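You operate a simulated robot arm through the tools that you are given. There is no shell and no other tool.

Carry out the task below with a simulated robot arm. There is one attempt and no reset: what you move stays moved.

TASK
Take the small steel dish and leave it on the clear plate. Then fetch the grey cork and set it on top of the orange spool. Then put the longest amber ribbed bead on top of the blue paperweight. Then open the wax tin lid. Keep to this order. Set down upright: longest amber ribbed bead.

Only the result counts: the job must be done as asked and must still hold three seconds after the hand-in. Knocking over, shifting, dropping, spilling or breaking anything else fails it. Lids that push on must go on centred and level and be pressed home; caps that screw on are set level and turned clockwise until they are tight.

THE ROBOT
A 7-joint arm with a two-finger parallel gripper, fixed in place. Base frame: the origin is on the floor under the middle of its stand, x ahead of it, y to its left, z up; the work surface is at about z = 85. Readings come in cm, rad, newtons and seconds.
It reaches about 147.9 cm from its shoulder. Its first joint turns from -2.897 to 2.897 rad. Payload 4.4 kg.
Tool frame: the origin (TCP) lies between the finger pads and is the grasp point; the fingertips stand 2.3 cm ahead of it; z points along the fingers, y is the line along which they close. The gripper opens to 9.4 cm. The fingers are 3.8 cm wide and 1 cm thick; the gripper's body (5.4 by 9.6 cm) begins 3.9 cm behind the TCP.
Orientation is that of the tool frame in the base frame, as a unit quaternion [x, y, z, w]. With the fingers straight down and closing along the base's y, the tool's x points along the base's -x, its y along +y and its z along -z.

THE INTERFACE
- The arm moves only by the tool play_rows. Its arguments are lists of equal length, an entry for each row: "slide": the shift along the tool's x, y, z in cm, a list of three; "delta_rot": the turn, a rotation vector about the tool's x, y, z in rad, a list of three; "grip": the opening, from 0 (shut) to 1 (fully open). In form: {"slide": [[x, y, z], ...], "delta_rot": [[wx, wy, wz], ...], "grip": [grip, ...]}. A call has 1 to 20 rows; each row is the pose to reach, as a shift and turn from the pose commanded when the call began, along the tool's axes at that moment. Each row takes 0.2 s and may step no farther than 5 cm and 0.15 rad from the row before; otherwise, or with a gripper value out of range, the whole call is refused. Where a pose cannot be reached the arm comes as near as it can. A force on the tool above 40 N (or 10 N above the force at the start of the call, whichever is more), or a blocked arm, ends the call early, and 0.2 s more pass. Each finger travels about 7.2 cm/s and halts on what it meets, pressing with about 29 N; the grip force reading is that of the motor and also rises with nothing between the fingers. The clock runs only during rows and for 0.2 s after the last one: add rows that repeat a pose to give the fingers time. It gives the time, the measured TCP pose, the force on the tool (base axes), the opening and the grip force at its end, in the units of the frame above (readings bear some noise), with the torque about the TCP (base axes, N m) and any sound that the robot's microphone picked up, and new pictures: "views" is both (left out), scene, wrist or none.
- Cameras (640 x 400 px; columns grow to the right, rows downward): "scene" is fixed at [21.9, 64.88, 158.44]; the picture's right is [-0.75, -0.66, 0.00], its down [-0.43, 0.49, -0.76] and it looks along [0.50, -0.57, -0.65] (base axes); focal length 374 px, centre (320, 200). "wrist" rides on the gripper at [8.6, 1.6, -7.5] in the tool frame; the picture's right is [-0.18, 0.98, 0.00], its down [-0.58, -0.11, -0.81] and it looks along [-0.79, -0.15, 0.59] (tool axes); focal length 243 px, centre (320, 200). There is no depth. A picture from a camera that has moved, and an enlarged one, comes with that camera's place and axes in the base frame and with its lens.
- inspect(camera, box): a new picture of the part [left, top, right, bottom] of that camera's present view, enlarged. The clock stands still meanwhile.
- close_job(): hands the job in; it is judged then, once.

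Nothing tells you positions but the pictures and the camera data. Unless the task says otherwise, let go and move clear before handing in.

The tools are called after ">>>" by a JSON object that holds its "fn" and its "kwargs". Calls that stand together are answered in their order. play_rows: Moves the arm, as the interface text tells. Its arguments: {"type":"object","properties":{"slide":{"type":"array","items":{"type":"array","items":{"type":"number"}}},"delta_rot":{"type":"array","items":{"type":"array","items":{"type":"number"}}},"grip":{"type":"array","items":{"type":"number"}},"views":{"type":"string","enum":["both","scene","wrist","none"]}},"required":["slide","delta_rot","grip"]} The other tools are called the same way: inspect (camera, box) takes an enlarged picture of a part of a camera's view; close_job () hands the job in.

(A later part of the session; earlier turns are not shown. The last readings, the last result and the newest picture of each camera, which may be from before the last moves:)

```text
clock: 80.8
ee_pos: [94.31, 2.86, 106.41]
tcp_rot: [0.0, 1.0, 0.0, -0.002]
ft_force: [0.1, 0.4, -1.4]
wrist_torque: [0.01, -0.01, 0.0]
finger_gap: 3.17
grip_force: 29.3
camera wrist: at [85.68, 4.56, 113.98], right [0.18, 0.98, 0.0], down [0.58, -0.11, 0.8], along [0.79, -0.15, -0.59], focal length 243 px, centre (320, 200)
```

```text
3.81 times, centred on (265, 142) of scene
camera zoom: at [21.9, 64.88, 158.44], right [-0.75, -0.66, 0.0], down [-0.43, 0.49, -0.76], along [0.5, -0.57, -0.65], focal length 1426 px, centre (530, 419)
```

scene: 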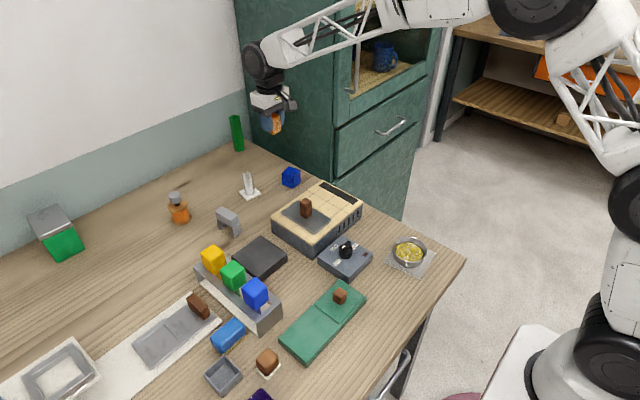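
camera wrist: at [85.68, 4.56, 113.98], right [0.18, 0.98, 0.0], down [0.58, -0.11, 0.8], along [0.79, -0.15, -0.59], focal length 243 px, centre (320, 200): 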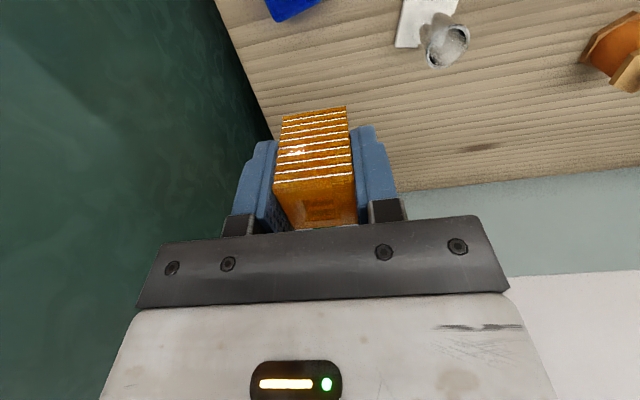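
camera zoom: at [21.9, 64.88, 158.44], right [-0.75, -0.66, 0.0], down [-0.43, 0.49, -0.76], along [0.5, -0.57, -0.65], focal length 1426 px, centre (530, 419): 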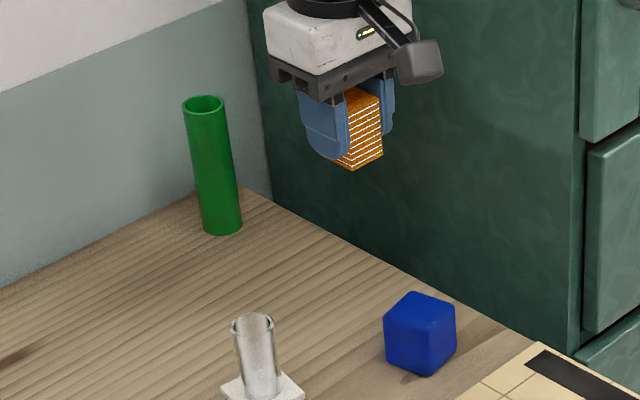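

The blue block is now too near the camera's edge; I'll back up in x to see its top clearly.

>>> {"fn": "play_rows", "kwargs": {"slide": [[4, 1, 0], [8, 2, 0], [12, 3, 0], [15, 4, 0], [15, 4, 0]], "delta_rot": [[0, 0, 0], [0, 0, 0], [0, 0, 0], [0, 0, 0], [0, 0, 0]], "grip": [0.1, 0.1, 0.1, 0.1, 0.1], "views": "wrist"}}

>>> {"fn": "inspect", "kwargs": {"camera": "wrist", "box": [190, 40, 350, 180]}}

```text
clock: 82.0
ee_pos: [79.29, 6.85, 106.33]
tcp_rot: [0.0, 1.0, 0.0, -0.001]
ft_force: [-0.6, -0.6, -0.2]
wrist_torque: [-0.03, 0.01, 0.0]
finger_gap: 3.17
grip_force: 29.1
camera wrist: at [70.65, 8.69, 113.89], right [0.18, 0.98, 0.0], down [0.58, -0.11, 0.8], along [0.79, -0.15, -0.59], focal length 243 px, centre (320, 200)
```

wrist: 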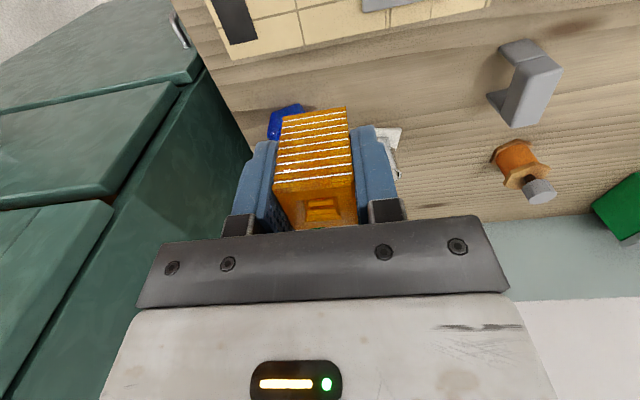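

```text
2.86 times, centred on (270, 110) of wrist
camera zoom: at [70.65, 8.69, 113.89], right [0.18, 0.98, 0.0], down [0.58, -0.11, 0.8], along [0.79, -0.15, -0.59], focal length 693 px, centre (463, 457)
```

zoom: 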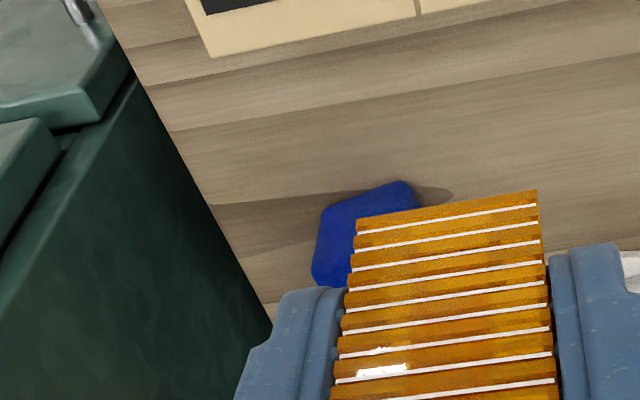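

>>> {"fn": "play_rows", "kwargs": {"slide": [[-1, 4, 0], [-2, 8, 0], [-2, 9, 0], [-2, 9, 0]], "delta_rot": [[0, 0, 0], [0, 0, 0], [0, 0, 0], [0, 0, 0]], "grip": [0.1, 0.1, 0.1, 0.1], "views": "wrist"}}

>>> {"fn": "inspect", "kwargs": {"camera": "wrist", "box": [140, 60, 280, 180]}}

>>> {"fn": "inspect", "kwargs": {"camera": "scene", "box": [270, 160, 310, 195]}}

```text
clock: 83.0
ee_pos: [81.46, 15.96, 106.56]
tcp_rot: [0.0, 1.0, 0.0, -0.002]
ft_force: [-0.7, 0.3, -0.7]
wrist_torque: [0.0, 0.01, 0.01]
finger_gap: 3.18
grip_force: 29.3
camera wrist: at [72.76, 17.69, 113.95], right [0.18, 0.98, 0.0], down [0.58, -0.11, 0.8], along [0.79, -0.15, -0.59], focal length 243 px, centre (320, 200)
```

wrist: 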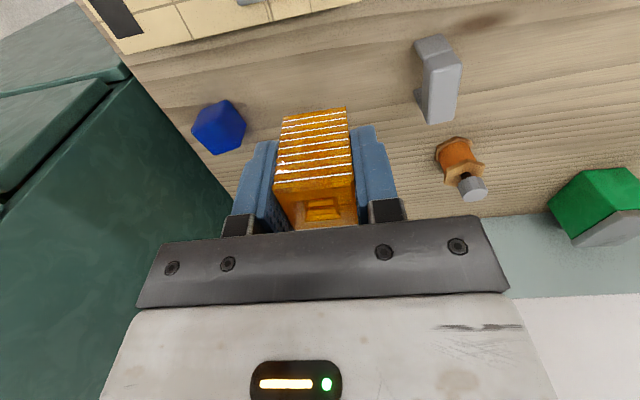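

```text
3.33 times, centred on (210, 120) of wrist
camera zoom: at [72.76, 17.69, 113.95], right [0.18, 0.98, 0.0], down [0.58, -0.11, 0.8], along [0.79, -0.15, -0.59], focal length 809 px, centre (687, 467)
```

zoom: 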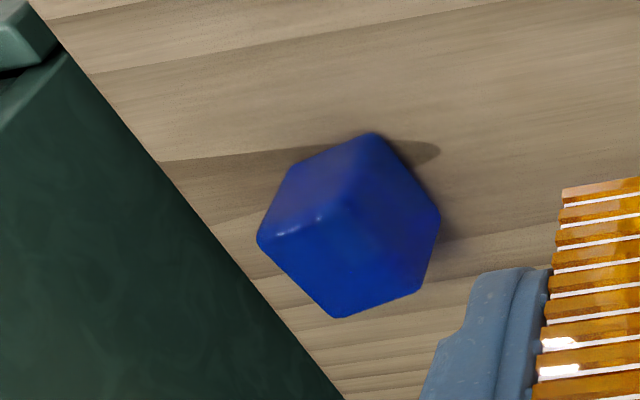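

```text
11.43 times, centred on (290, 178) of scene
camera zoom: at [21.9, 64.88, 158.44], right [-0.75, -0.66, 0.0], down [-0.43, 0.49, -0.76], along [0.5, -0.57, -0.65], focal length 4280 px, centre (663, 457)
```

zoom: 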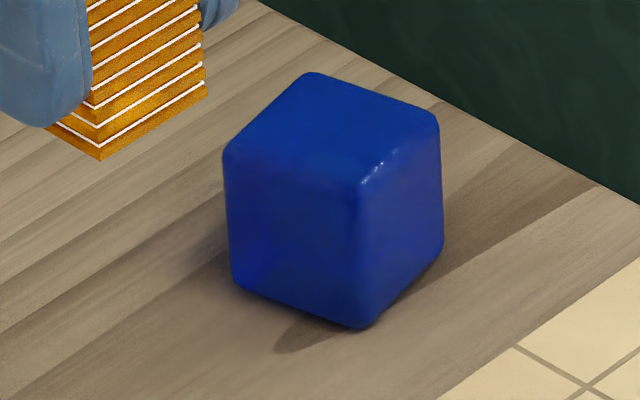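

The blue block's top centre is near (90.4, 0.9), top at about z = 89.3. I'll bring the bead over it, staying high.

>>> {"fn": "play_rows", "kwargs": {"slide": [[-2, -4, 0], [-4.2, -8, 0], [-6.5, -11.5, 0], [-8.9, -15.0, 0], [-8.9, -15.0, 3], [-8.9, -15.0, 6], [-8.9, -15.0, 6]], "delta_rot": [[0, 0, 0], [0, 0, 0], [0, 0, 0], [0, 0, 0], [0, 0, 0], [0, 0, 0], [0, 0, 0]], "grip": [0.1, 0.1, 0.1, 0.1, 0.1, 0.1, 0.1], "views": "both"}}

>>> {"fn": "inspect", "kwargs": {"camera": "wrist", "box": [220, 0, 420, 230]}}

>>> {"fn": "inspect", "kwargs": {"camera": "scene", "box": [255, 130, 325, 200]}}

```text
clock: 84.6
ee_pos: [90.08, 0.86, 100.42]
tcp_rot: [0.0, 1.0, -0.001, -0.002]
ft_force: [-0.2, 1.3, -1.1]
wrist_torque: [0.01, 0.0, 0.03]
finger_gap: 3.17
grip_force: 29.2
camera wrist: at [81.35, 2.68, 107.92], right [0.18, 0.98, 0.0], down [0.58, -0.11, 0.8], along [0.79, -0.15, -0.59], focal length 243 px, centre (320, 200)
```

scene: 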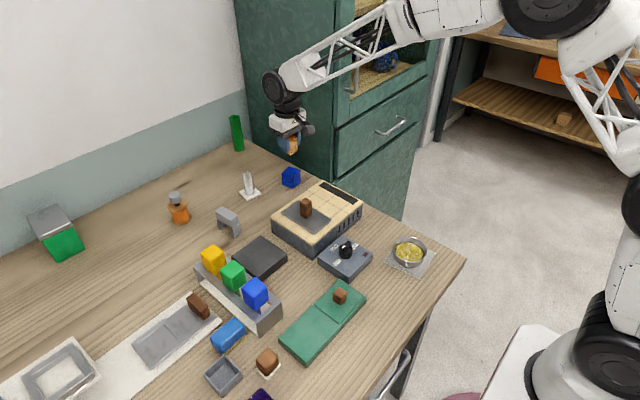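
wrist: 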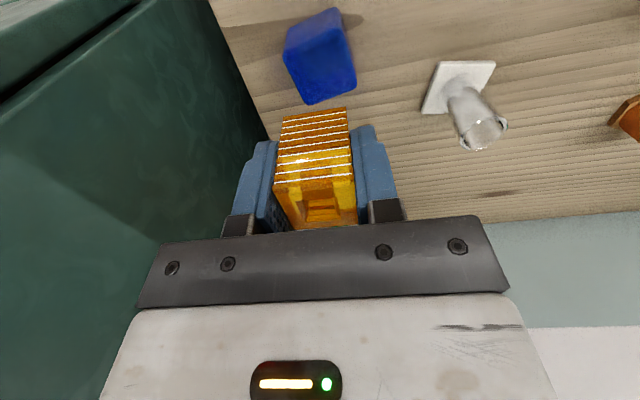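

```text
1.74 times, centred on (320, 115) of wrist
camera zoom: at [81.35, 2.68, 107.92], right [0.18, 0.98, 0.0], down [0.58, -0.11, 0.8], along [0.79, -0.15, -0.59], focal length 422 px, centre (320, 348)
```

zoom: 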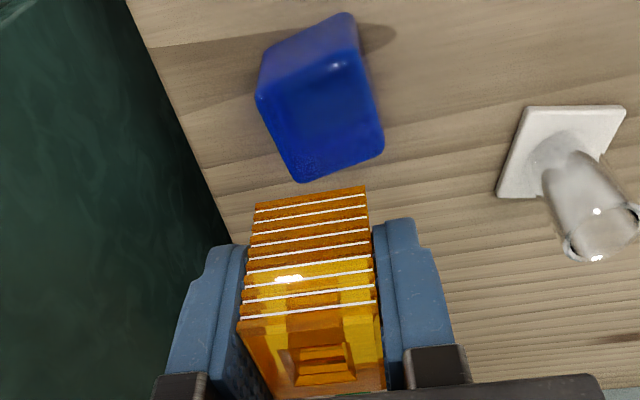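

```text
5.71 times, centred on (290, 165) of scene
camera zoom: at [21.9, 64.88, 158.44], right [-0.75, -0.66, 0.0], down [-0.43, 0.49, -0.76], along [0.5, -0.57, -0.65], focal length 2140 px, centre (491, 400)
```

zoom: 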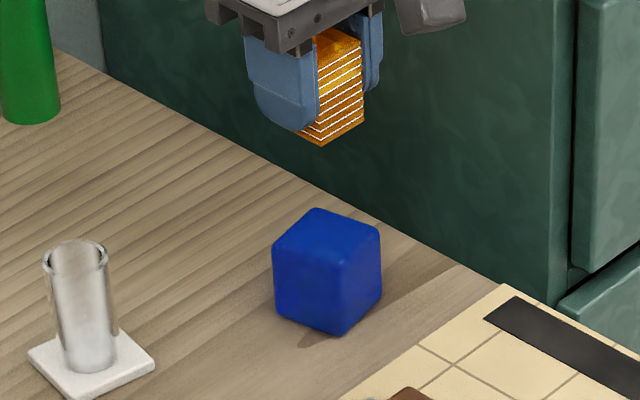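

The bead is well above the block and nearly centred; I'll turn it about 8° to match the block's edges, fine-adjust and lower to just above the top.

>>> {"fn": "play_rows", "kwargs": {"slide": [[-0.05, 0.17, 1], [-0.05, 0.17, 3], [-0.05, 0.17, 5], [-0.05, 0.17, 6.2], [-0.05, 0.17, 6.2]], "delta_rot": [[0, 0, -0.07], [0, 0, -0.13], [0, 0, -0.13], [0, 0, -0.13], [0, 0, -0.13]], "grip": [0.1, 0.1, 0.1, 0.1, 0.1], "views": "both"}}

>>> {"fn": "inspect", "kwargs": {"camera": "wrist", "box": [220, 20, 420, 230]}}

>>> {"fn": "inspect", "kwargs": {"camera": "scene", "box": [265, 145, 315, 200]}}

```text
clock: 85.8
ee_pos: [89.97, 1.09, 94.17]
tcp_rot: [-0.065, 0.998, 0.0, -0.002]
ft_force: [-0.6, 0.4, -1.5]
wrist_torque: [0.02, -0.01, 0.0]
finger_gap: 3.18
grip_force: 28.9
camera wrist: at [81.27, 1.65, 101.77], right [0.06, 1.0, 0.0], down [0.59, -0.03, 0.8], along [0.8, -0.05, -0.59], focal length 243 px, centre (320, 200)
```

scene: 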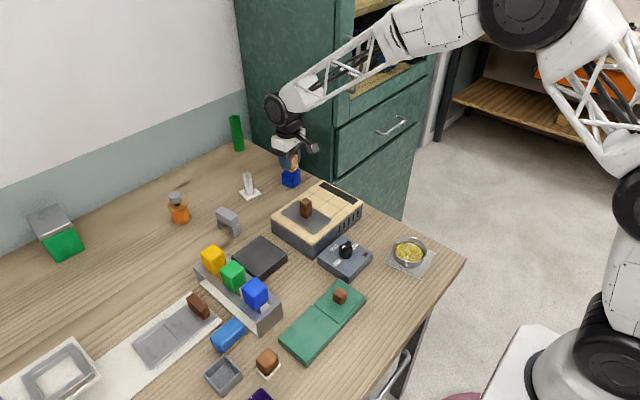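
wrist: 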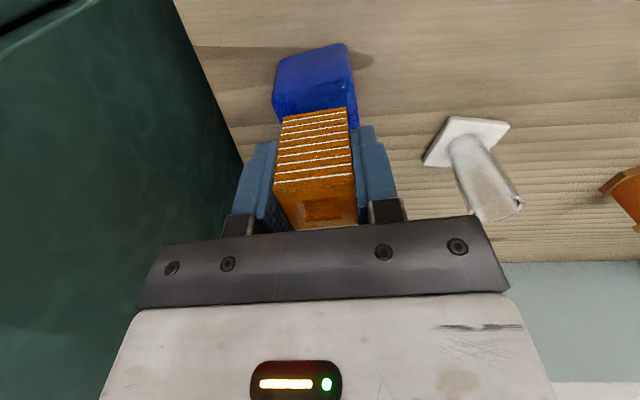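

```text
1.90 times, centred on (320, 125) of wrist
camera zoom: at [81.27, 1.65, 101.77], right [0.06, 1.0, 0.0], down [0.59, -0.03, 0.8], along [0.8, -0.05, -0.59], focal length 462 px, centre (320, 343)
```

zoom: 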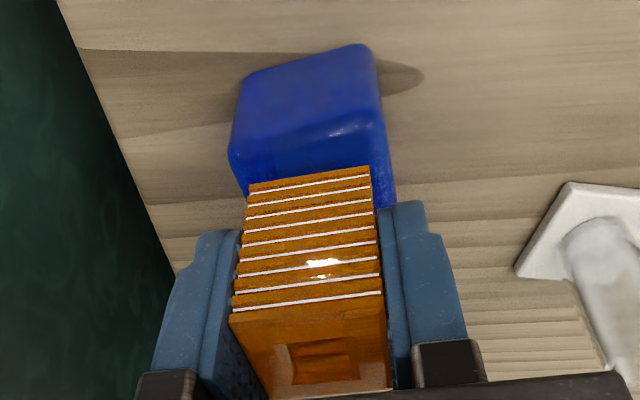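

```text
7.27 times, centred on (290, 172) of scene
camera zoom: at [21.9, 64.88, 158.44], right [-0.75, -0.66, 0.0], down [-0.43, 0.49, -0.76], along [0.5, -0.57, -0.65], focal length 2723 px, centre (538, 400)
```

zoom: 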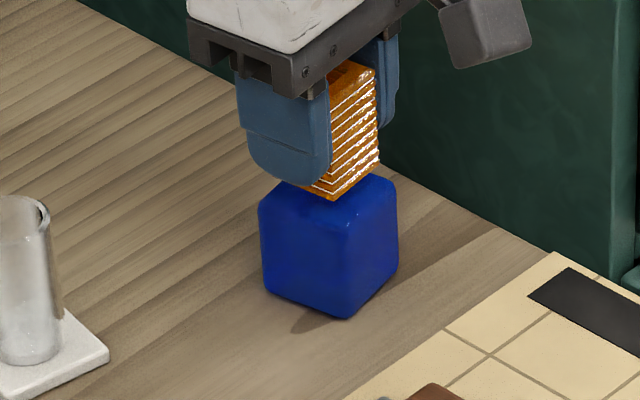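

Alignment looks good (within about 0.2 cm). Lowering slowly to contact.

>>> {"fn": "play_rows", "kwargs": {"slide": [[-0.05, -0.12, 0.3], [-0.05, -0.12, 0.6], [-0.05, -0.12, 0.8], [-0.05, -0.12, 1.0], [-0.05, -0.12, 1.0]], "delta_rot": [[0, 0, 0], [0, 0, 0], [0, 0, 0], [0, 0, 0], [0, 0, 0]], "grip": [0.1, 0.1, 0.1, 0.1, 0.1], "views": "both"}}

>>> {"fn": "inspect", "kwargs": {"camera": "scene", "box": [265, 145, 315, 200]}}

>>> {"fn": "inspect", "kwargs": {"camera": "wrist", "box": [220, 20, 420, 230]}}

```text
clock: 87.0
ee_pos: [90.18, 0.9, 93.35]
tcp_rot: [-0.065, 0.998, 0.0, -0.001]
ft_force: [-1.4, 1.7, 8.4]
wrist_torque: [0.13, 0.14, -0.02]
finger_gap: 3.18
grip_force: 29.3
camera wrist: at [81.39, 1.51, 100.86], right [0.06, 1.0, 0.0], down [0.59, -0.03, 0.81], along [0.8, -0.05, -0.59], focal length 243 px, centre (320, 200)
```

scene: 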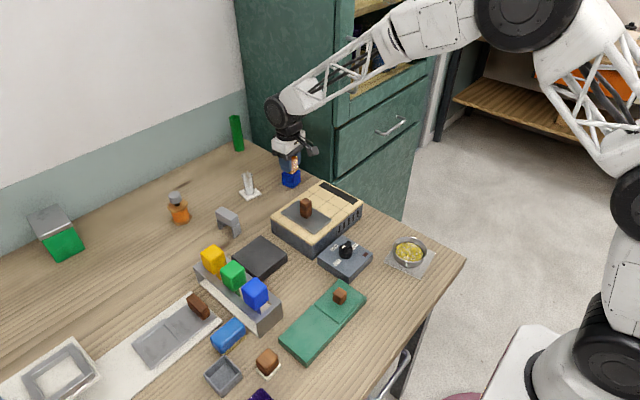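
wrist: 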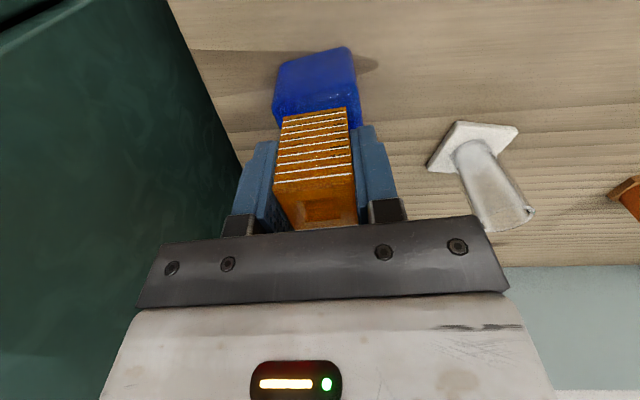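

```text
7.27 times, centred on (290, 172) of scene
camera zoom: at [21.9, 64.88, 158.44], right [-0.75, -0.66, 0.0], down [-0.43, 0.49, -0.76], along [0.5, -0.57, -0.65], focal length 2723 px, centre (538, 400)
```

zoom: 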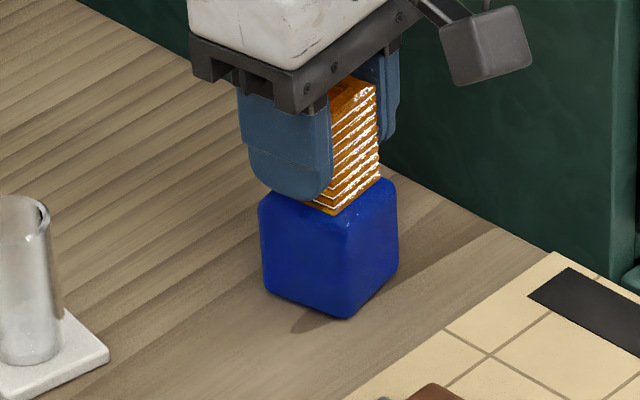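

```text
1.90 times, centred on (320, 125) of wrist
camera zoom: at [81.39, 1.51, 100.86], right [0.06, 1.0, 0.0], down [0.59, -0.03, 0.81], along [0.8, -0.05, -0.59], focal length 462 px, centre (320, 343)
```

zoom: 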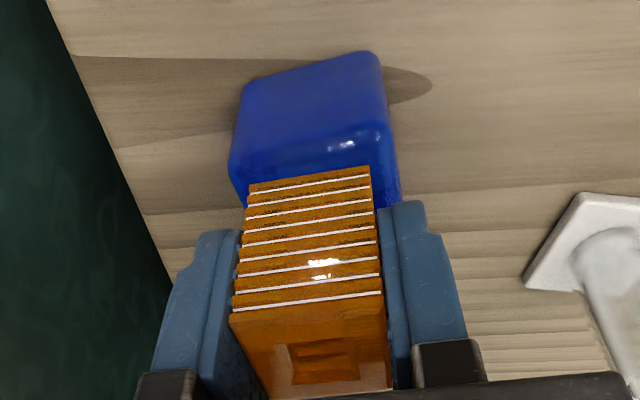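

Contact made (8 N). The bead sits about 0.3 cm too far in +x; I'll lift slightly, shift back and set it down again.

>>> {"fn": "play_rows", "kwargs": {"slide": [[0, 0, -0.3], [0, 0, -0.5], [0.25, 0.12, -0.5], [0.25, 0.12, -0.3], [0.25, 0.12, -0.1], [0.25, 0.12, 0], [0.25, 0.12, 0]], "delta_rot": [[0, 0, 0], [0, 0, 0], [0, 0, 0], [0, 0, 0], [0, 0, 0], [0, 0, 0], [0, 0, 0]], "grip": [0.1, 0.1, 0.1, 0.1, 0.1, 0.1, 0.1], "views": "none"}}

>>> {"fn": "inspect", "kwargs": {"camera": "scene", "box": [265, 145, 315, 200]}}

>>> {"fn": "inspect", "kwargs": {"camera": "wrist", "box": [220, 20, 420, 230]}}

```text
clock: 88.6
ee_pos: [89.91, 1.01, 93.4]
tcp_rot: [-0.064, 0.998, 0.0, -0.001]
ft_force: [-0.1, -0.8, 2.2]
wrist_torque: [0.02, 0.04, -0.01]
finger_gap: 3.18
grip_force: 29.2
```

```text
7.27 times, centred on (290, 172) of scene
camera zoom: at [21.9, 64.88, 158.44], right [-0.75, -0.66, 0.0], down [-0.43, 0.49, -0.76], along [0.5, -0.57, -0.65], focal length 2723 px, centre (538, 400)
```

zoom: 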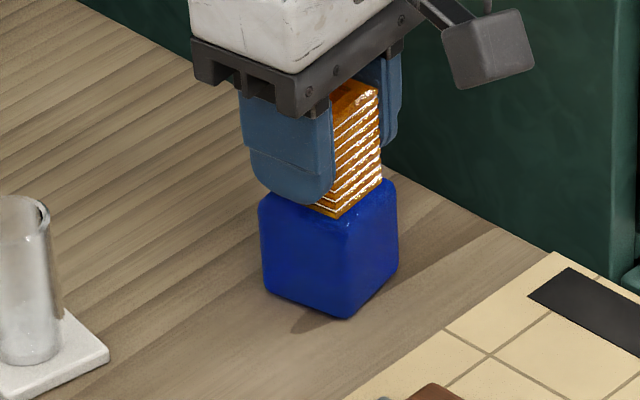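

```text
1.90 times, centred on (320, 125) of wrist
camera zoom: at [81.18, 1.62, 100.87], right [0.06, 1.0, 0.0], down [0.59, -0.03, 0.8], along [0.8, -0.05, -0.59], focal length 462 px, centre (320, 343)
```

zoom: 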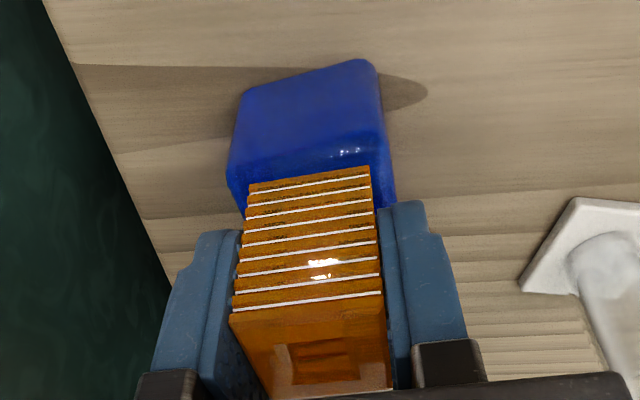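

Now it is nicely centred and just touching. I'll press down a hair and open the fingers.

>>> {"fn": "play_rows", "kwargs": {"slide": [[0, 0, 0.05], [0, 0, 0.08], [0, 0, 0.08]], "delta_rot": [[0, 0, 0], [0, 0, 0], [0, 0, 0]], "grip": [0.1, 0.1, 0.1], "views": "none"}}

>>> {"fn": "play_rows", "kwargs": {"slide": [[0, 0, 0], [0, 0, 0], [0, 0, 0], [0, 0, 0]], "delta_rot": [[0, 0, 0], [0, 0, 0], [0, 0, 0], [0, 0, 0]], "grip": [0.38, 0.45, 0.55, 0.55], "views": "both"}}

>>> {"fn": "inspect", "kwargs": {"camera": "scene", "box": [265, 145, 315, 200]}}

```text
clock: 89.4
ee_pos: [89.96, 1.04, 93.33]
tcp_rot: [-0.064, 0.998, 0.0, -0.001]
ft_force: [2.4, 0.2, 20.0]
wrist_torque: [0.1, 0.06, 0.03]
finger_gap: 3.18
grip_force: 28.6
```

```text
clock: 90.4
ee_pos: [89.86, 0.96, 93.15]
tcp_rot: [-0.064, 0.998, 0.0, -0.002]
ft_force: [-0.6, 0.0, 0.1]
wrist_torque: [-0.02, 0.02, -0.02]
finger_gap: 5.17
grip_force: 0.0
camera wrist: at [81.12, 1.62, 100.68], right [0.06, 1.0, 0.0], down [0.59, -0.03, 0.8], along [0.8, -0.05, -0.59], focal length 243 px, centre (320, 200)
```

scene: 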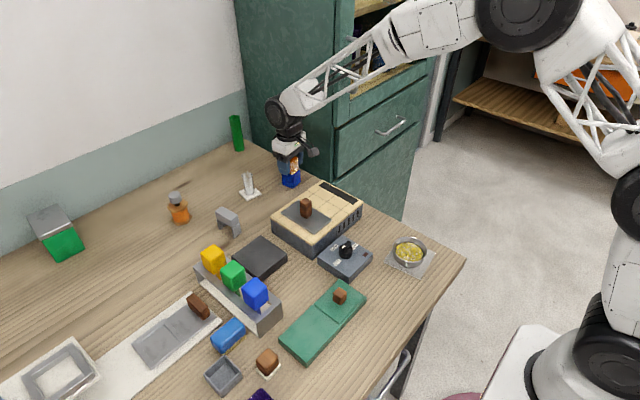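
wrist: 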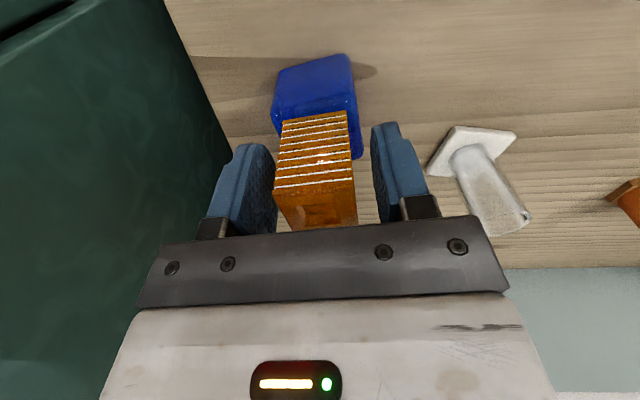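

```text
7.27 times, centred on (290, 172) of scene
camera zoom: at [21.9, 64.88, 158.44], right [-0.75, -0.66, 0.0], down [-0.43, 0.49, -0.76], along [0.5, -0.57, -0.65], focal length 2723 px, centre (538, 400)
```

zoom: 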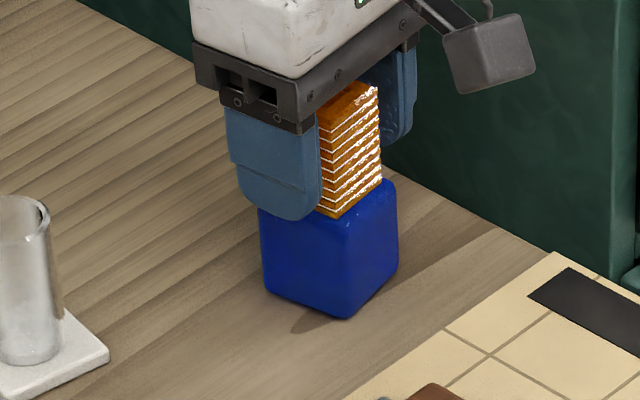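

Released and it stands. I'll rise straight up slowly.

>>> {"fn": "play_rows", "kwargs": {"slide": [[0, 0, -0.8], [0, 0, -2], [0, 0, -4], [0, 0, -8], [0, 0, -12], [0, 0, -16], [0, 0, -18], [0, 0, -18]], "delta_rot": [[0, 0, 0], [0, 0, 0], [0, 0, 0], [0, 0, 0], [0, 0, 0], [0, 0, 0], [0, 0, 0], [0, 0, 0]], "grip": [0.6, 0.6, 0.6, 0.6, 0.6, 0.6, 0.6, 0.6], "views": "both"}}

>>> {"fn": "inspect", "kwargs": {"camera": "scene", "box": [265, 145, 315, 200]}}

```text
clock: 92.2
ee_pos: [89.95, 1.17, 111.03]
tcp_rot: [-0.065, 0.998, 0.0, -0.002]
ft_force: [-0.1, 0.3, 0.6]
wrist_torque: [0.03, 0.0, 0.01]
finger_gap: 5.63
grip_force: 0.0
camera wrist: at [81.28, 1.56, 118.55], right [0.06, 1.0, 0.0], down [0.59, -0.03, 0.8], along [0.8, -0.05, -0.59], focal length 243 px, centre (320, 200)
```

scene: 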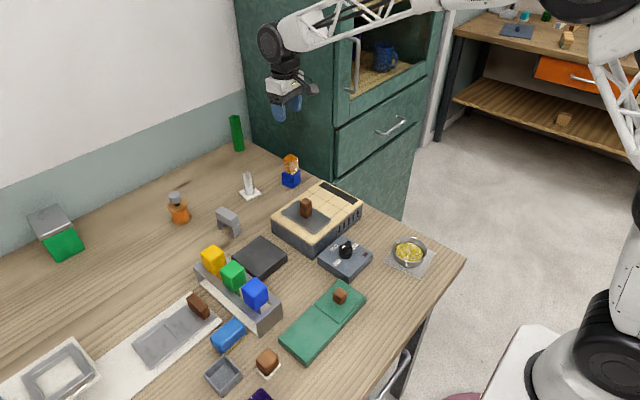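
wrist: 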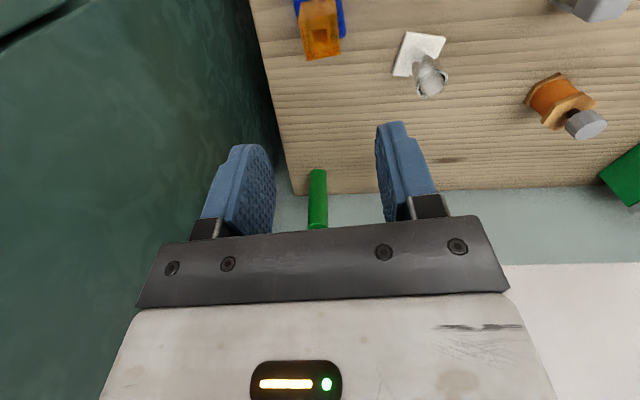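

```text
7.27 times, centred on (290, 172) of scene
camera zoom: at [21.9, 64.88, 158.44], right [-0.75, -0.66, 0.0], down [-0.43, 0.49, -0.76], along [0.5, -0.57, -0.65], focal length 2723 px, centre (538, 400)
```

zoom: 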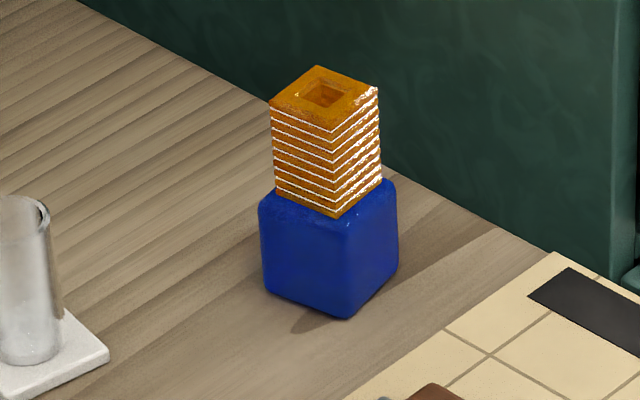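

All three placements are done. Now I need to decide on the wax tin; I'll go and look closely at the flat green box with the brown-knobbed lid.

>>> {"fn": "play_rows", "kwargs": {"slide": [[3.7, 2.4, 0], [7.4, 4.8, 0], [11.1, 7.2, 0], [14.8, 9.6, 0], [18.5, 12, 0], [22.3, 14.4, 0], [26, 16.8, 0], [29.8, 19.2, 0], [33.5, 21.6, 1], [37.2, 24, 3], [37.2, 24, 6], [37.2, 24, 6]], "delta_rot": [[0, 0, -0.13], [0, 0, -0.27], [0, 0, -0.4], [0, 0, -0.54], [0, 0, -0.68], [0, 0, -0.82], [0, 0, -0.96], [0, 0, -1.1], [0, 0, -1.24], [0, 0, -1.38], [0, 0, -1.44], [0, 0, -1.44]], "grip": [0.6, 0.6, 0.6, 0.6, 0.6, 0.6, 0.6, 0.6, 0.6, 0.6, 0.6, 0.6], "views": "both"}}

>>> {"fn": "inspect", "kwargs": {"camera": "wrist", "box": [200, 0, 460, 200]}}

```text
clock: 94.8
ee_pos: [50.24, 20.08, 105.09]
tcp_rot: [0.707, -0.707, -0.001, 0.001]
ft_force: [-0.3, -0.5, 0.5]
wrist_torque: [-0.01, 0.03, 0.03]
finger_gap: 5.66
grip_force: 0.0
camera wrist: at [48.53, 11.52, 112.65], right [-0.98, 0.18, 0.0], down [0.11, 0.58, 0.81], along [0.15, 0.79, -0.59], focal length 243 px, centre (320, 200)
```

scene: 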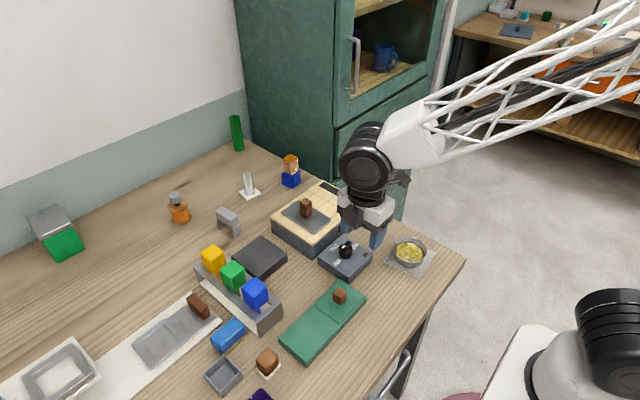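
wrist: 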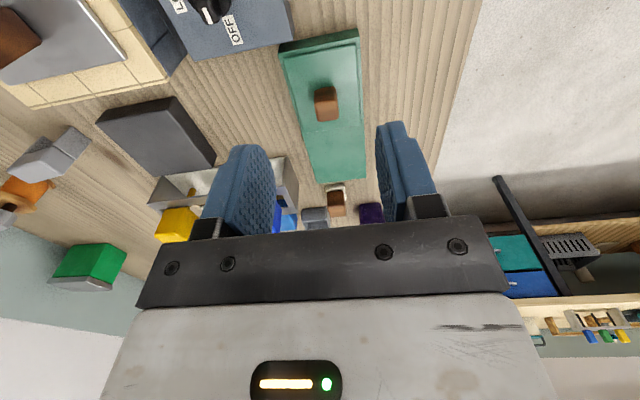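

```text
2.00 times, centred on (330, 100) of wrist
camera zoom: at [48.53, 11.52, 112.65], right [-0.98, 0.18, 0.0], down [0.11, 0.58, 0.81], along [0.15, 0.79, -0.59], focal length 485 px, centre (300, 400)
```

zoom: 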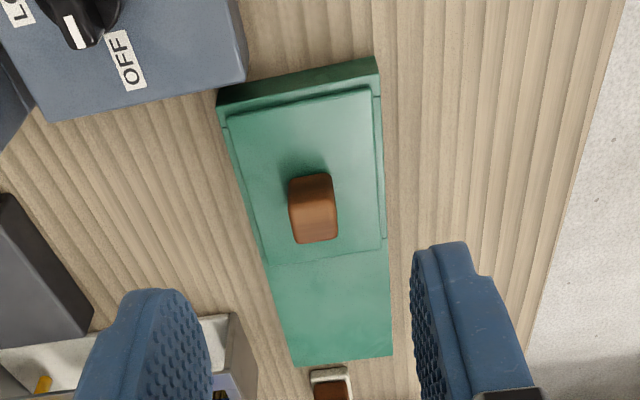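

The flat green box clearly has a slide-type lid with rails and a knob. Before choosing, I'll inspect the green canister's side for any hinge.

>>> {"fn": "play_rows", "kwargs": {"slide": [[0, 0, -4.5], [-1.5, -4, -7], [-3, -8.5, -8], [-4.6, -13, -8], [-6.2, -17.5, -8], [-7.8, -22, -8], [-9.4, -26.5, -8], [-11, -31, -8], [-12.6, -35.5, -8], [-14.2, -40, -8], [-15.8, -44.5, -8], [-17.4, -49, -8], [-19, -53.5, -8], [-20.6, -58, -8], [-22.3, -62, -7], [-23, -62.8, -4], [-23, -62.8, 0], [-23, -62.8, 0]], "delta_rot": [[0, 0, 0], [0, 0, 0], [0, 0, 0], [0, 0, 0], [0, 0, 0], [0, 0, 0], [0, 0, 0], [0, 0, 0], [0, 0, 0], [0, 0, 0], [0, 0, 0], [0, 0, 0], [0, 0, 0], [0, 0, 0], [0, 0, 0], [0, 0, 0], [0, 0, 0], [0, 0, 0]], "grip": [0.6, 0.6, 0.6, 0.6, 0.6, 0.6, 0.6, 0.6, 0.6, 0.6, 0.6, 0.6, 0.6, 0.6, 0.6, 0.6, 0.6, 0.6], "views": "both"}}

>>> {"fn": "inspect", "kwargs": {"camera": "wrist", "box": [220, 80, 440, 230]}}

```text
clock: 98.6
ee_pos: [112.91, 43.27, 104.95]
tcp_rot: [-0.707, 0.708, 0.001, -0.001]
ft_force: [0.0, 0.1, 0.0]
wrist_torque: [0.03, -0.02, 0.0]
finger_gap: 5.66
grip_force: 0.0
camera wrist: at [111.28, 34.74, 112.47], right [-0.98, 0.19, 0.0], down [0.11, 0.58, 0.81], along [0.15, 0.79, -0.59], focal length 243 px, centre (320, 200)
```

scene: 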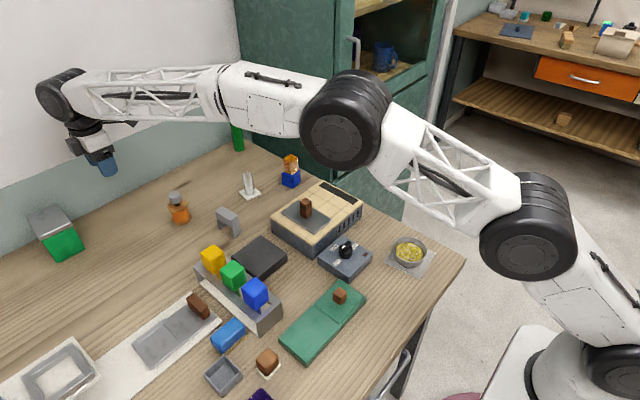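
wrist: 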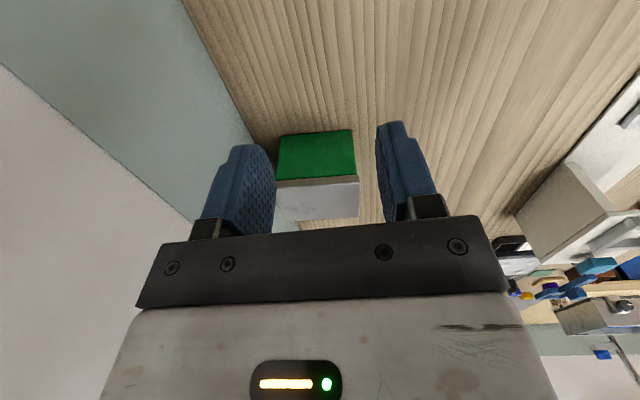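

```text
2.67 times, centred on (330, 155) of wrist
camera zoom: at [111.28, 34.74, 112.47], right [-0.98, 0.19, 0.0], down [0.11, 0.58, 0.81], along [0.15, 0.79, -0.59], focal length 647 px, centre (293, 320)
```

zoom: 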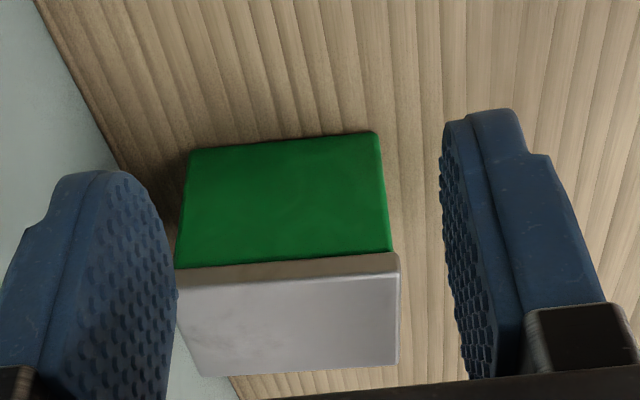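

>>> {"fn": "play_rows", "kwargs": {"slide": [[0, 0, 0], [0, 0, 0], [0, 0, 0]], "delta_rot": [[0, 0, 0], [0, 0, 0], [0, 0, 0]], "grip": [0.8, 1, 1], "views": "none"}}

>>> {"fn": "inspect", "kwargs": {"camera": "wrist", "box": [260, 110, 380, 230]}}

>>> {"fn": "inspect", "kwargs": {"camera": "wrist", "box": [265, 160, 325, 220]}}

```text
clock: 99.4
ee_pos: [112.91, 43.27, 104.96]
tcp_rot: [-0.706, 0.708, 0.001, -0.002]
ft_force: [0.8, -0.6, -0.4]
wrist_torque: [0.0, 0.01, 0.02]
finger_gap: 9.42
grip_force: 0.1
```

```text
3.33 times, centred on (320, 170) of wrist
camera zoom: at [111.26, 34.73, 112.51], right [-0.98, 0.19, 0.0], down [0.11, 0.58, 0.81], along [0.15, 0.79, -0.59], focal length 809 px, centre (320, 300)
```

zoom: 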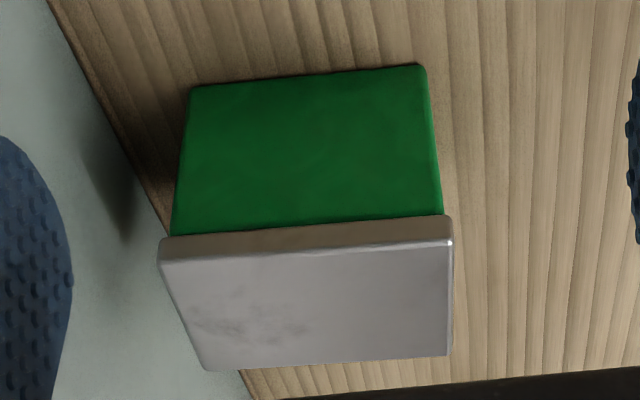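

```text
6.67 times, centred on (295, 190) of wrist
camera zoom: at [111.26, 34.73, 112.51], right [-0.98, 0.19, 0.0], down [0.11, 0.58, 0.81], along [0.15, 0.79, -0.59], focal length 1618 px, centre (487, 267)
```

zoom: 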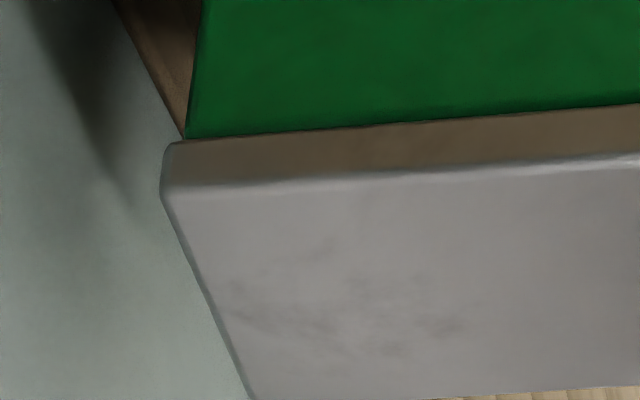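

The canister's lid overhangs evenly with no hinge or handle, whereas the flat green box has a knobbed lid. I'll look at that box closely from the near side.

>>> {"fn": "play_rows", "kwargs": {"slide": [[0, 0, -4], [1, 3, -7], [2.3, 7.5, -8], [3.7, 12, -8], [5.1, 16.6, -8], [6.5, 21.2, -8], [7.9, 25.8, -8], [9.3, 30.4, -8], [10.7, 35, -8], [12.1, 39.6, -8], [13.5, 44.2, -8], [14.9, 48.8, -8], [16.3, 53.4, -8], [17.7, 58, -8], [19.1, 62.6, -8], [20.5, 67, -7], [20.9, 68.9, -4], [20.9, 68.9, 0], [20.9, 68.9, 0]], "delta_rot": [[0, 0, 0], [0, 0, 0.1], [0, 0, 0.2], [0, 0, 0.3], [0, 0, 0.4], [0, 0, 0.5], [0, 0, 0.62], [0, 0, 0.74], [0, 0, 0.86], [0, 0, 0.98], [0, 0, 1.1], [0, 0, 1.22], [0, 0, 1.34], [0, 0, 1.46], [0, 0, 1.57], [0, 0, 1.57], [0, 0, 1.57], [0, 0, 1.57], [0, 0, 1.57]], "grip": [1, 1, 1, 1, 1, 1, 1, 1, 1, 1, 1, 1, 1, 1, 1, 1, 1, 1, 1], "views": "both"}}

>>> {"fn": "inspect", "kwargs": {"camera": "wrist", "box": [180, 40, 460, 230]}}

```text
clock: 103.4
ee_pos: [43.81, 22.2, 105.26]
tcp_rot: [0.0, 1.0, -0.001, -0.002]
ft_force: [0.6, -0.2, -0.2]
wrist_torque: [-0.01, 0.02, -0.02]
finger_gap: 9.4
grip_force: 0.0
camera wrist: at [35.11, 24.01, 112.8], right [0.18, 0.98, 0.0], down [0.58, -0.11, 0.8], along [0.79, -0.15, -0.59], focal length 243 px, centre (320, 200)
```

scene: 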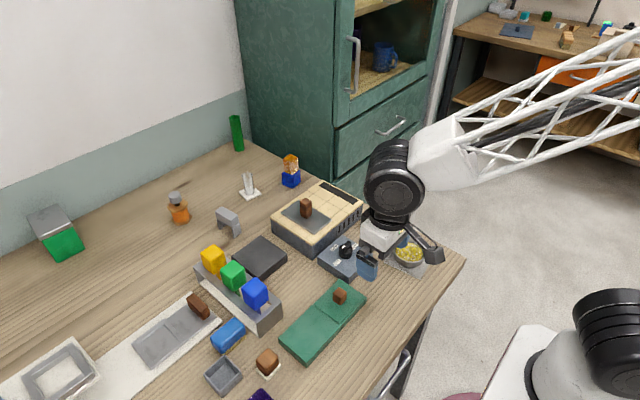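
wrist: 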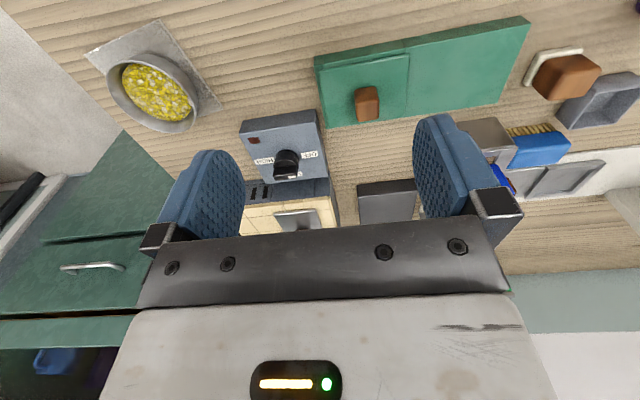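

```text
2.11 times, centred on (320, 135) of wrist
camera zoom: at [35.11, 24.01, 112.8], right [0.18, 0.98, 0.0], down [0.58, -0.11, 0.8], along [0.79, -0.15, -0.59], focal length 511 px, centre (320, 337)
```

zoom: 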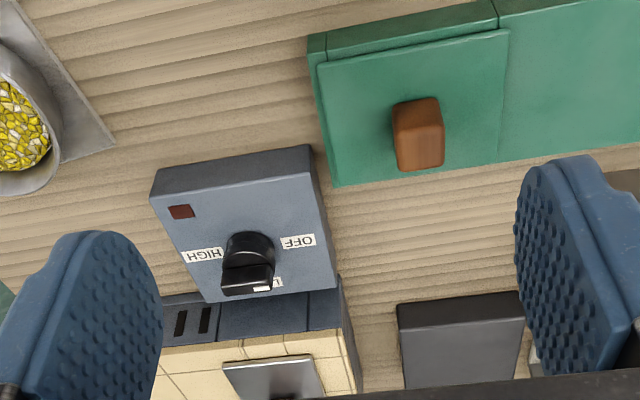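

>>> {"fn": "inspect", "kwargs": {"camera": "wrist", "box": [305, 20, 425, 135]}}

>>> {"fn": "inspect", "kwargs": {"camera": "wrist", "box": [390, 10, 540, 120]}}

>>> {"fn": "inspect", "kwargs": {"camera": "scene", "box": [325, 275, 370, 320]}}

```text
3.48 times, centred on (365, 78) of wrist
camera zoom: at [35.11, 24.01, 112.8], right [0.18, 0.98, 0.0], down [0.58, -0.11, 0.8], along [0.79, -0.15, -0.59], focal length 844 px, centre (164, 626)
```

zoom: 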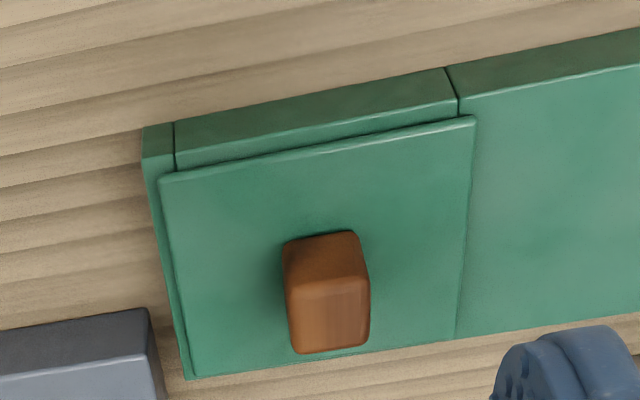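

```text
3.64 times, centred on (465, 65) of wrist
camera zoom: at [35.11, 24.01, 112.8], right [0.18, 0.98, 0.0], down [0.58, -0.11, 0.8], along [0.79, -0.15, -0.59], focal length 882 px, centre (-207, 691)
```

zoom: 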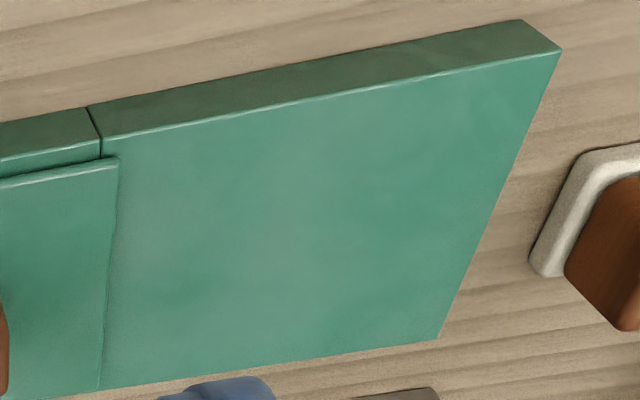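

```text
8.89 times, centred on (348, 298) of scene
camera zoom: at [21.9, 64.88, 158.44], right [-0.75, -0.66, 0.0], down [-0.43, 0.49, -0.76], along [0.5, -0.57, -0.65], focal length 3329 px, centre (76, -667)
```

zoom: 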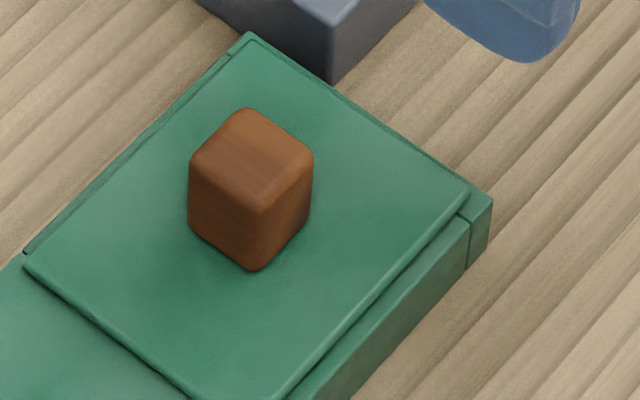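

The green box's lid is a thin plate overlapping the right-hand compartment, with a platform of equal length on its left to slide onto: a slide-top tin, and the only lid with a grip. I'll take this as the wax tin and go above its knob at about (50.6, 25.9).

>>> {"fn": "play_rows", "kwargs": {"slide": [[-3, 1.5, 1], [-6, 3.2, 3], [-6.84, 3.64, 6], [-6.84, 3.64, 8], [-6.84, 3.64, 8]], "delta_rot": [[0, 0, 0], [0, 0, 0], [0, 0, 0], [0, 0, 0], [0, 0, 0]], "grip": [0.9, 0.7, 0.6, 0.6, 0.6], "views": "both"}}

>>> {"fn": "inspect", "kwargs": {"camera": "wrist", "box": [220, 20, 440, 220]}}

>>> {"fn": "inspect", "kwargs": {"camera": "scene", "box": [290, 240, 380, 320]}}

```text
clock: 104.6
ee_pos: [50.63, 25.81, 97.27]
tcp_rot: [0.0, 1.0, 0.0, -0.002]
ft_force: [-0.5, 0.3, -0.6]
wrist_torque: [-0.01, 0.02, -0.04]
finger_gap: 5.65
grip_force: 0.1
camera wrist: at [41.99, 27.55, 104.76], right [0.18, 0.98, 0.0], down [0.58, -0.11, 0.8], along [0.79, -0.15, -0.59], focal length 243 px, centre (320, 200)
```

scene: 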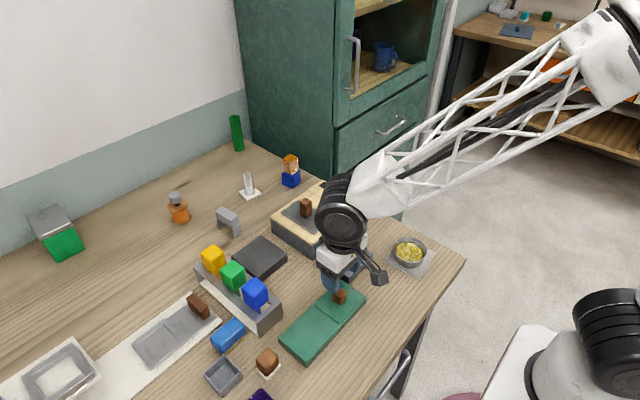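
wrist: 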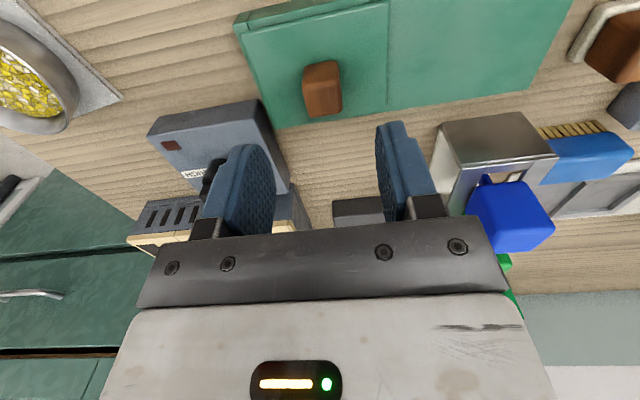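

```text
2.00 times, centred on (330, 120) of wrist
camera zoom: at [41.99, 27.55, 104.76], right [0.18, 0.98, 0.0], down [0.58, -0.11, 0.8], along [0.79, -0.15, -0.59], focal length 485 px, centre (300, 360)
```

zoom: 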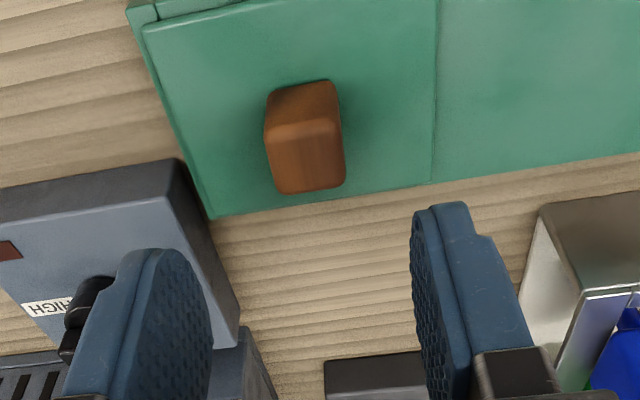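

```text
5.00 times, centred on (335, 280) of scene
camera zoom: at [21.9, 64.88, 158.44], right [-0.75, -0.66, 0.0], down [-0.43, 0.49, -0.76], along [0.5, -0.57, -0.65], focal length 1872 px, centre (245, -200)
```

zoom: 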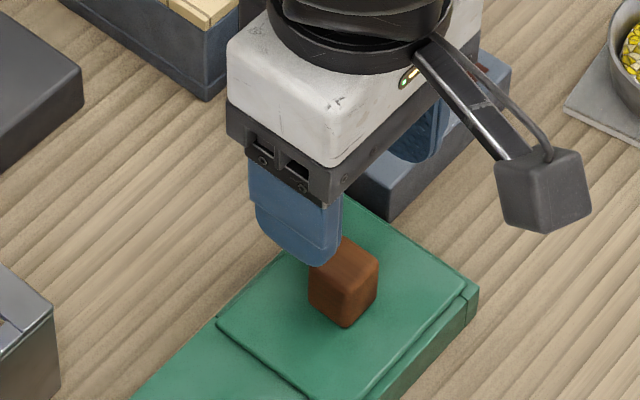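

The knob is about 0.35 cm to the +y side; I'll align and lower onto it.

>>> {"fn": "play_rows", "kwargs": {"slide": [[0.05, 0.35, 2], [0.05, 0.35, 4], [0.05, 0.35, 6], [0.05, 0.35, 6.8], [0.05, 0.35, 6.8]], "delta_rot": [[0, 0, 0], [0, 0, 0], [0, 0, 0], [0, 0, 0], [0, 0, 0]], "grip": [0.6, 0.6, 0.55, 0.5, 0.5], "views": "both"}}

>>> {"fn": "inspect", "kwargs": {"camera": "wrist", "box": [210, 60, 430, 230]}}

>>> {"fn": "inspect", "kwargs": {"camera": "scene", "box": [290, 240, 380, 320]}}

```text
clock: 105.8
ee_pos: [50.65, 26.08, 90.51]
tcp_rot: [0.0, 1.0, 0.0, -0.002]
ft_force: [1.6, -0.9, 0.4]
wrist_torque: [0.0, 0.01, -0.02]
finger_gap: 4.69
grip_force: 0.0
camera wrist: at [41.97, 27.87, 98.05], right [0.18, 0.98, 0.0], down [0.58, -0.11, 0.8], along [0.79, -0.15, -0.59], focal length 243 px, centre (320, 200)
```

scene: 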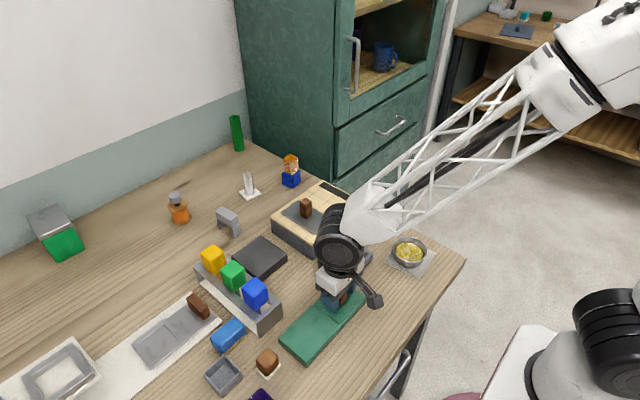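
wrist: 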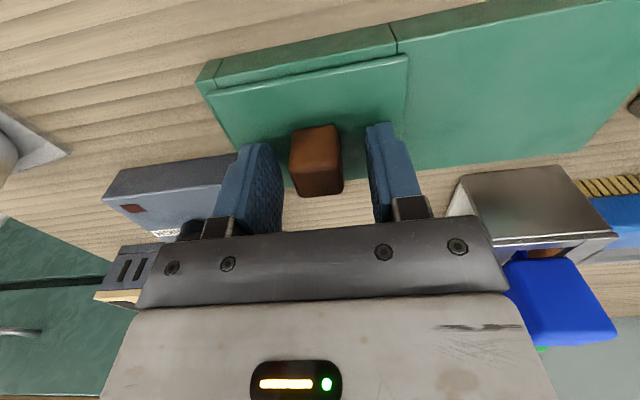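

```text
2.35 times, centred on (320, 145) of wrist
camera zoom: at [41.97, 27.87, 98.05], right [0.18, 0.98, 0.0], down [0.58, -0.11, 0.8], along [0.79, -0.15, -0.59], focal length 571 px, centre (320, 329)
```

zoom: 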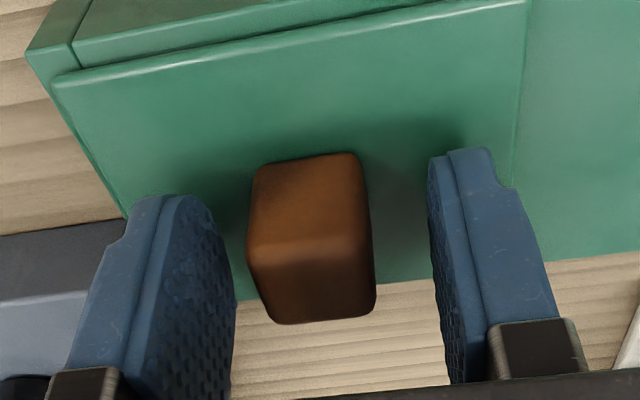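

```text
5.00 times, centred on (335, 280) of scene
camera zoom: at [21.9, 64.88, 158.44], right [-0.75, -0.66, 0.0], down [-0.43, 0.49, -0.76], along [0.5, -0.57, -0.65], focal length 1872 px, centre (245, -200)
```

zoom: 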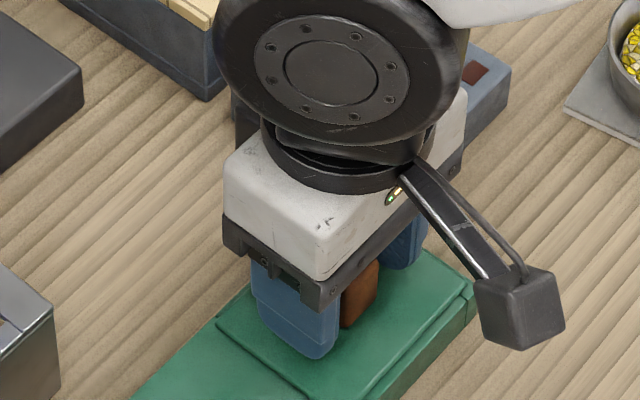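

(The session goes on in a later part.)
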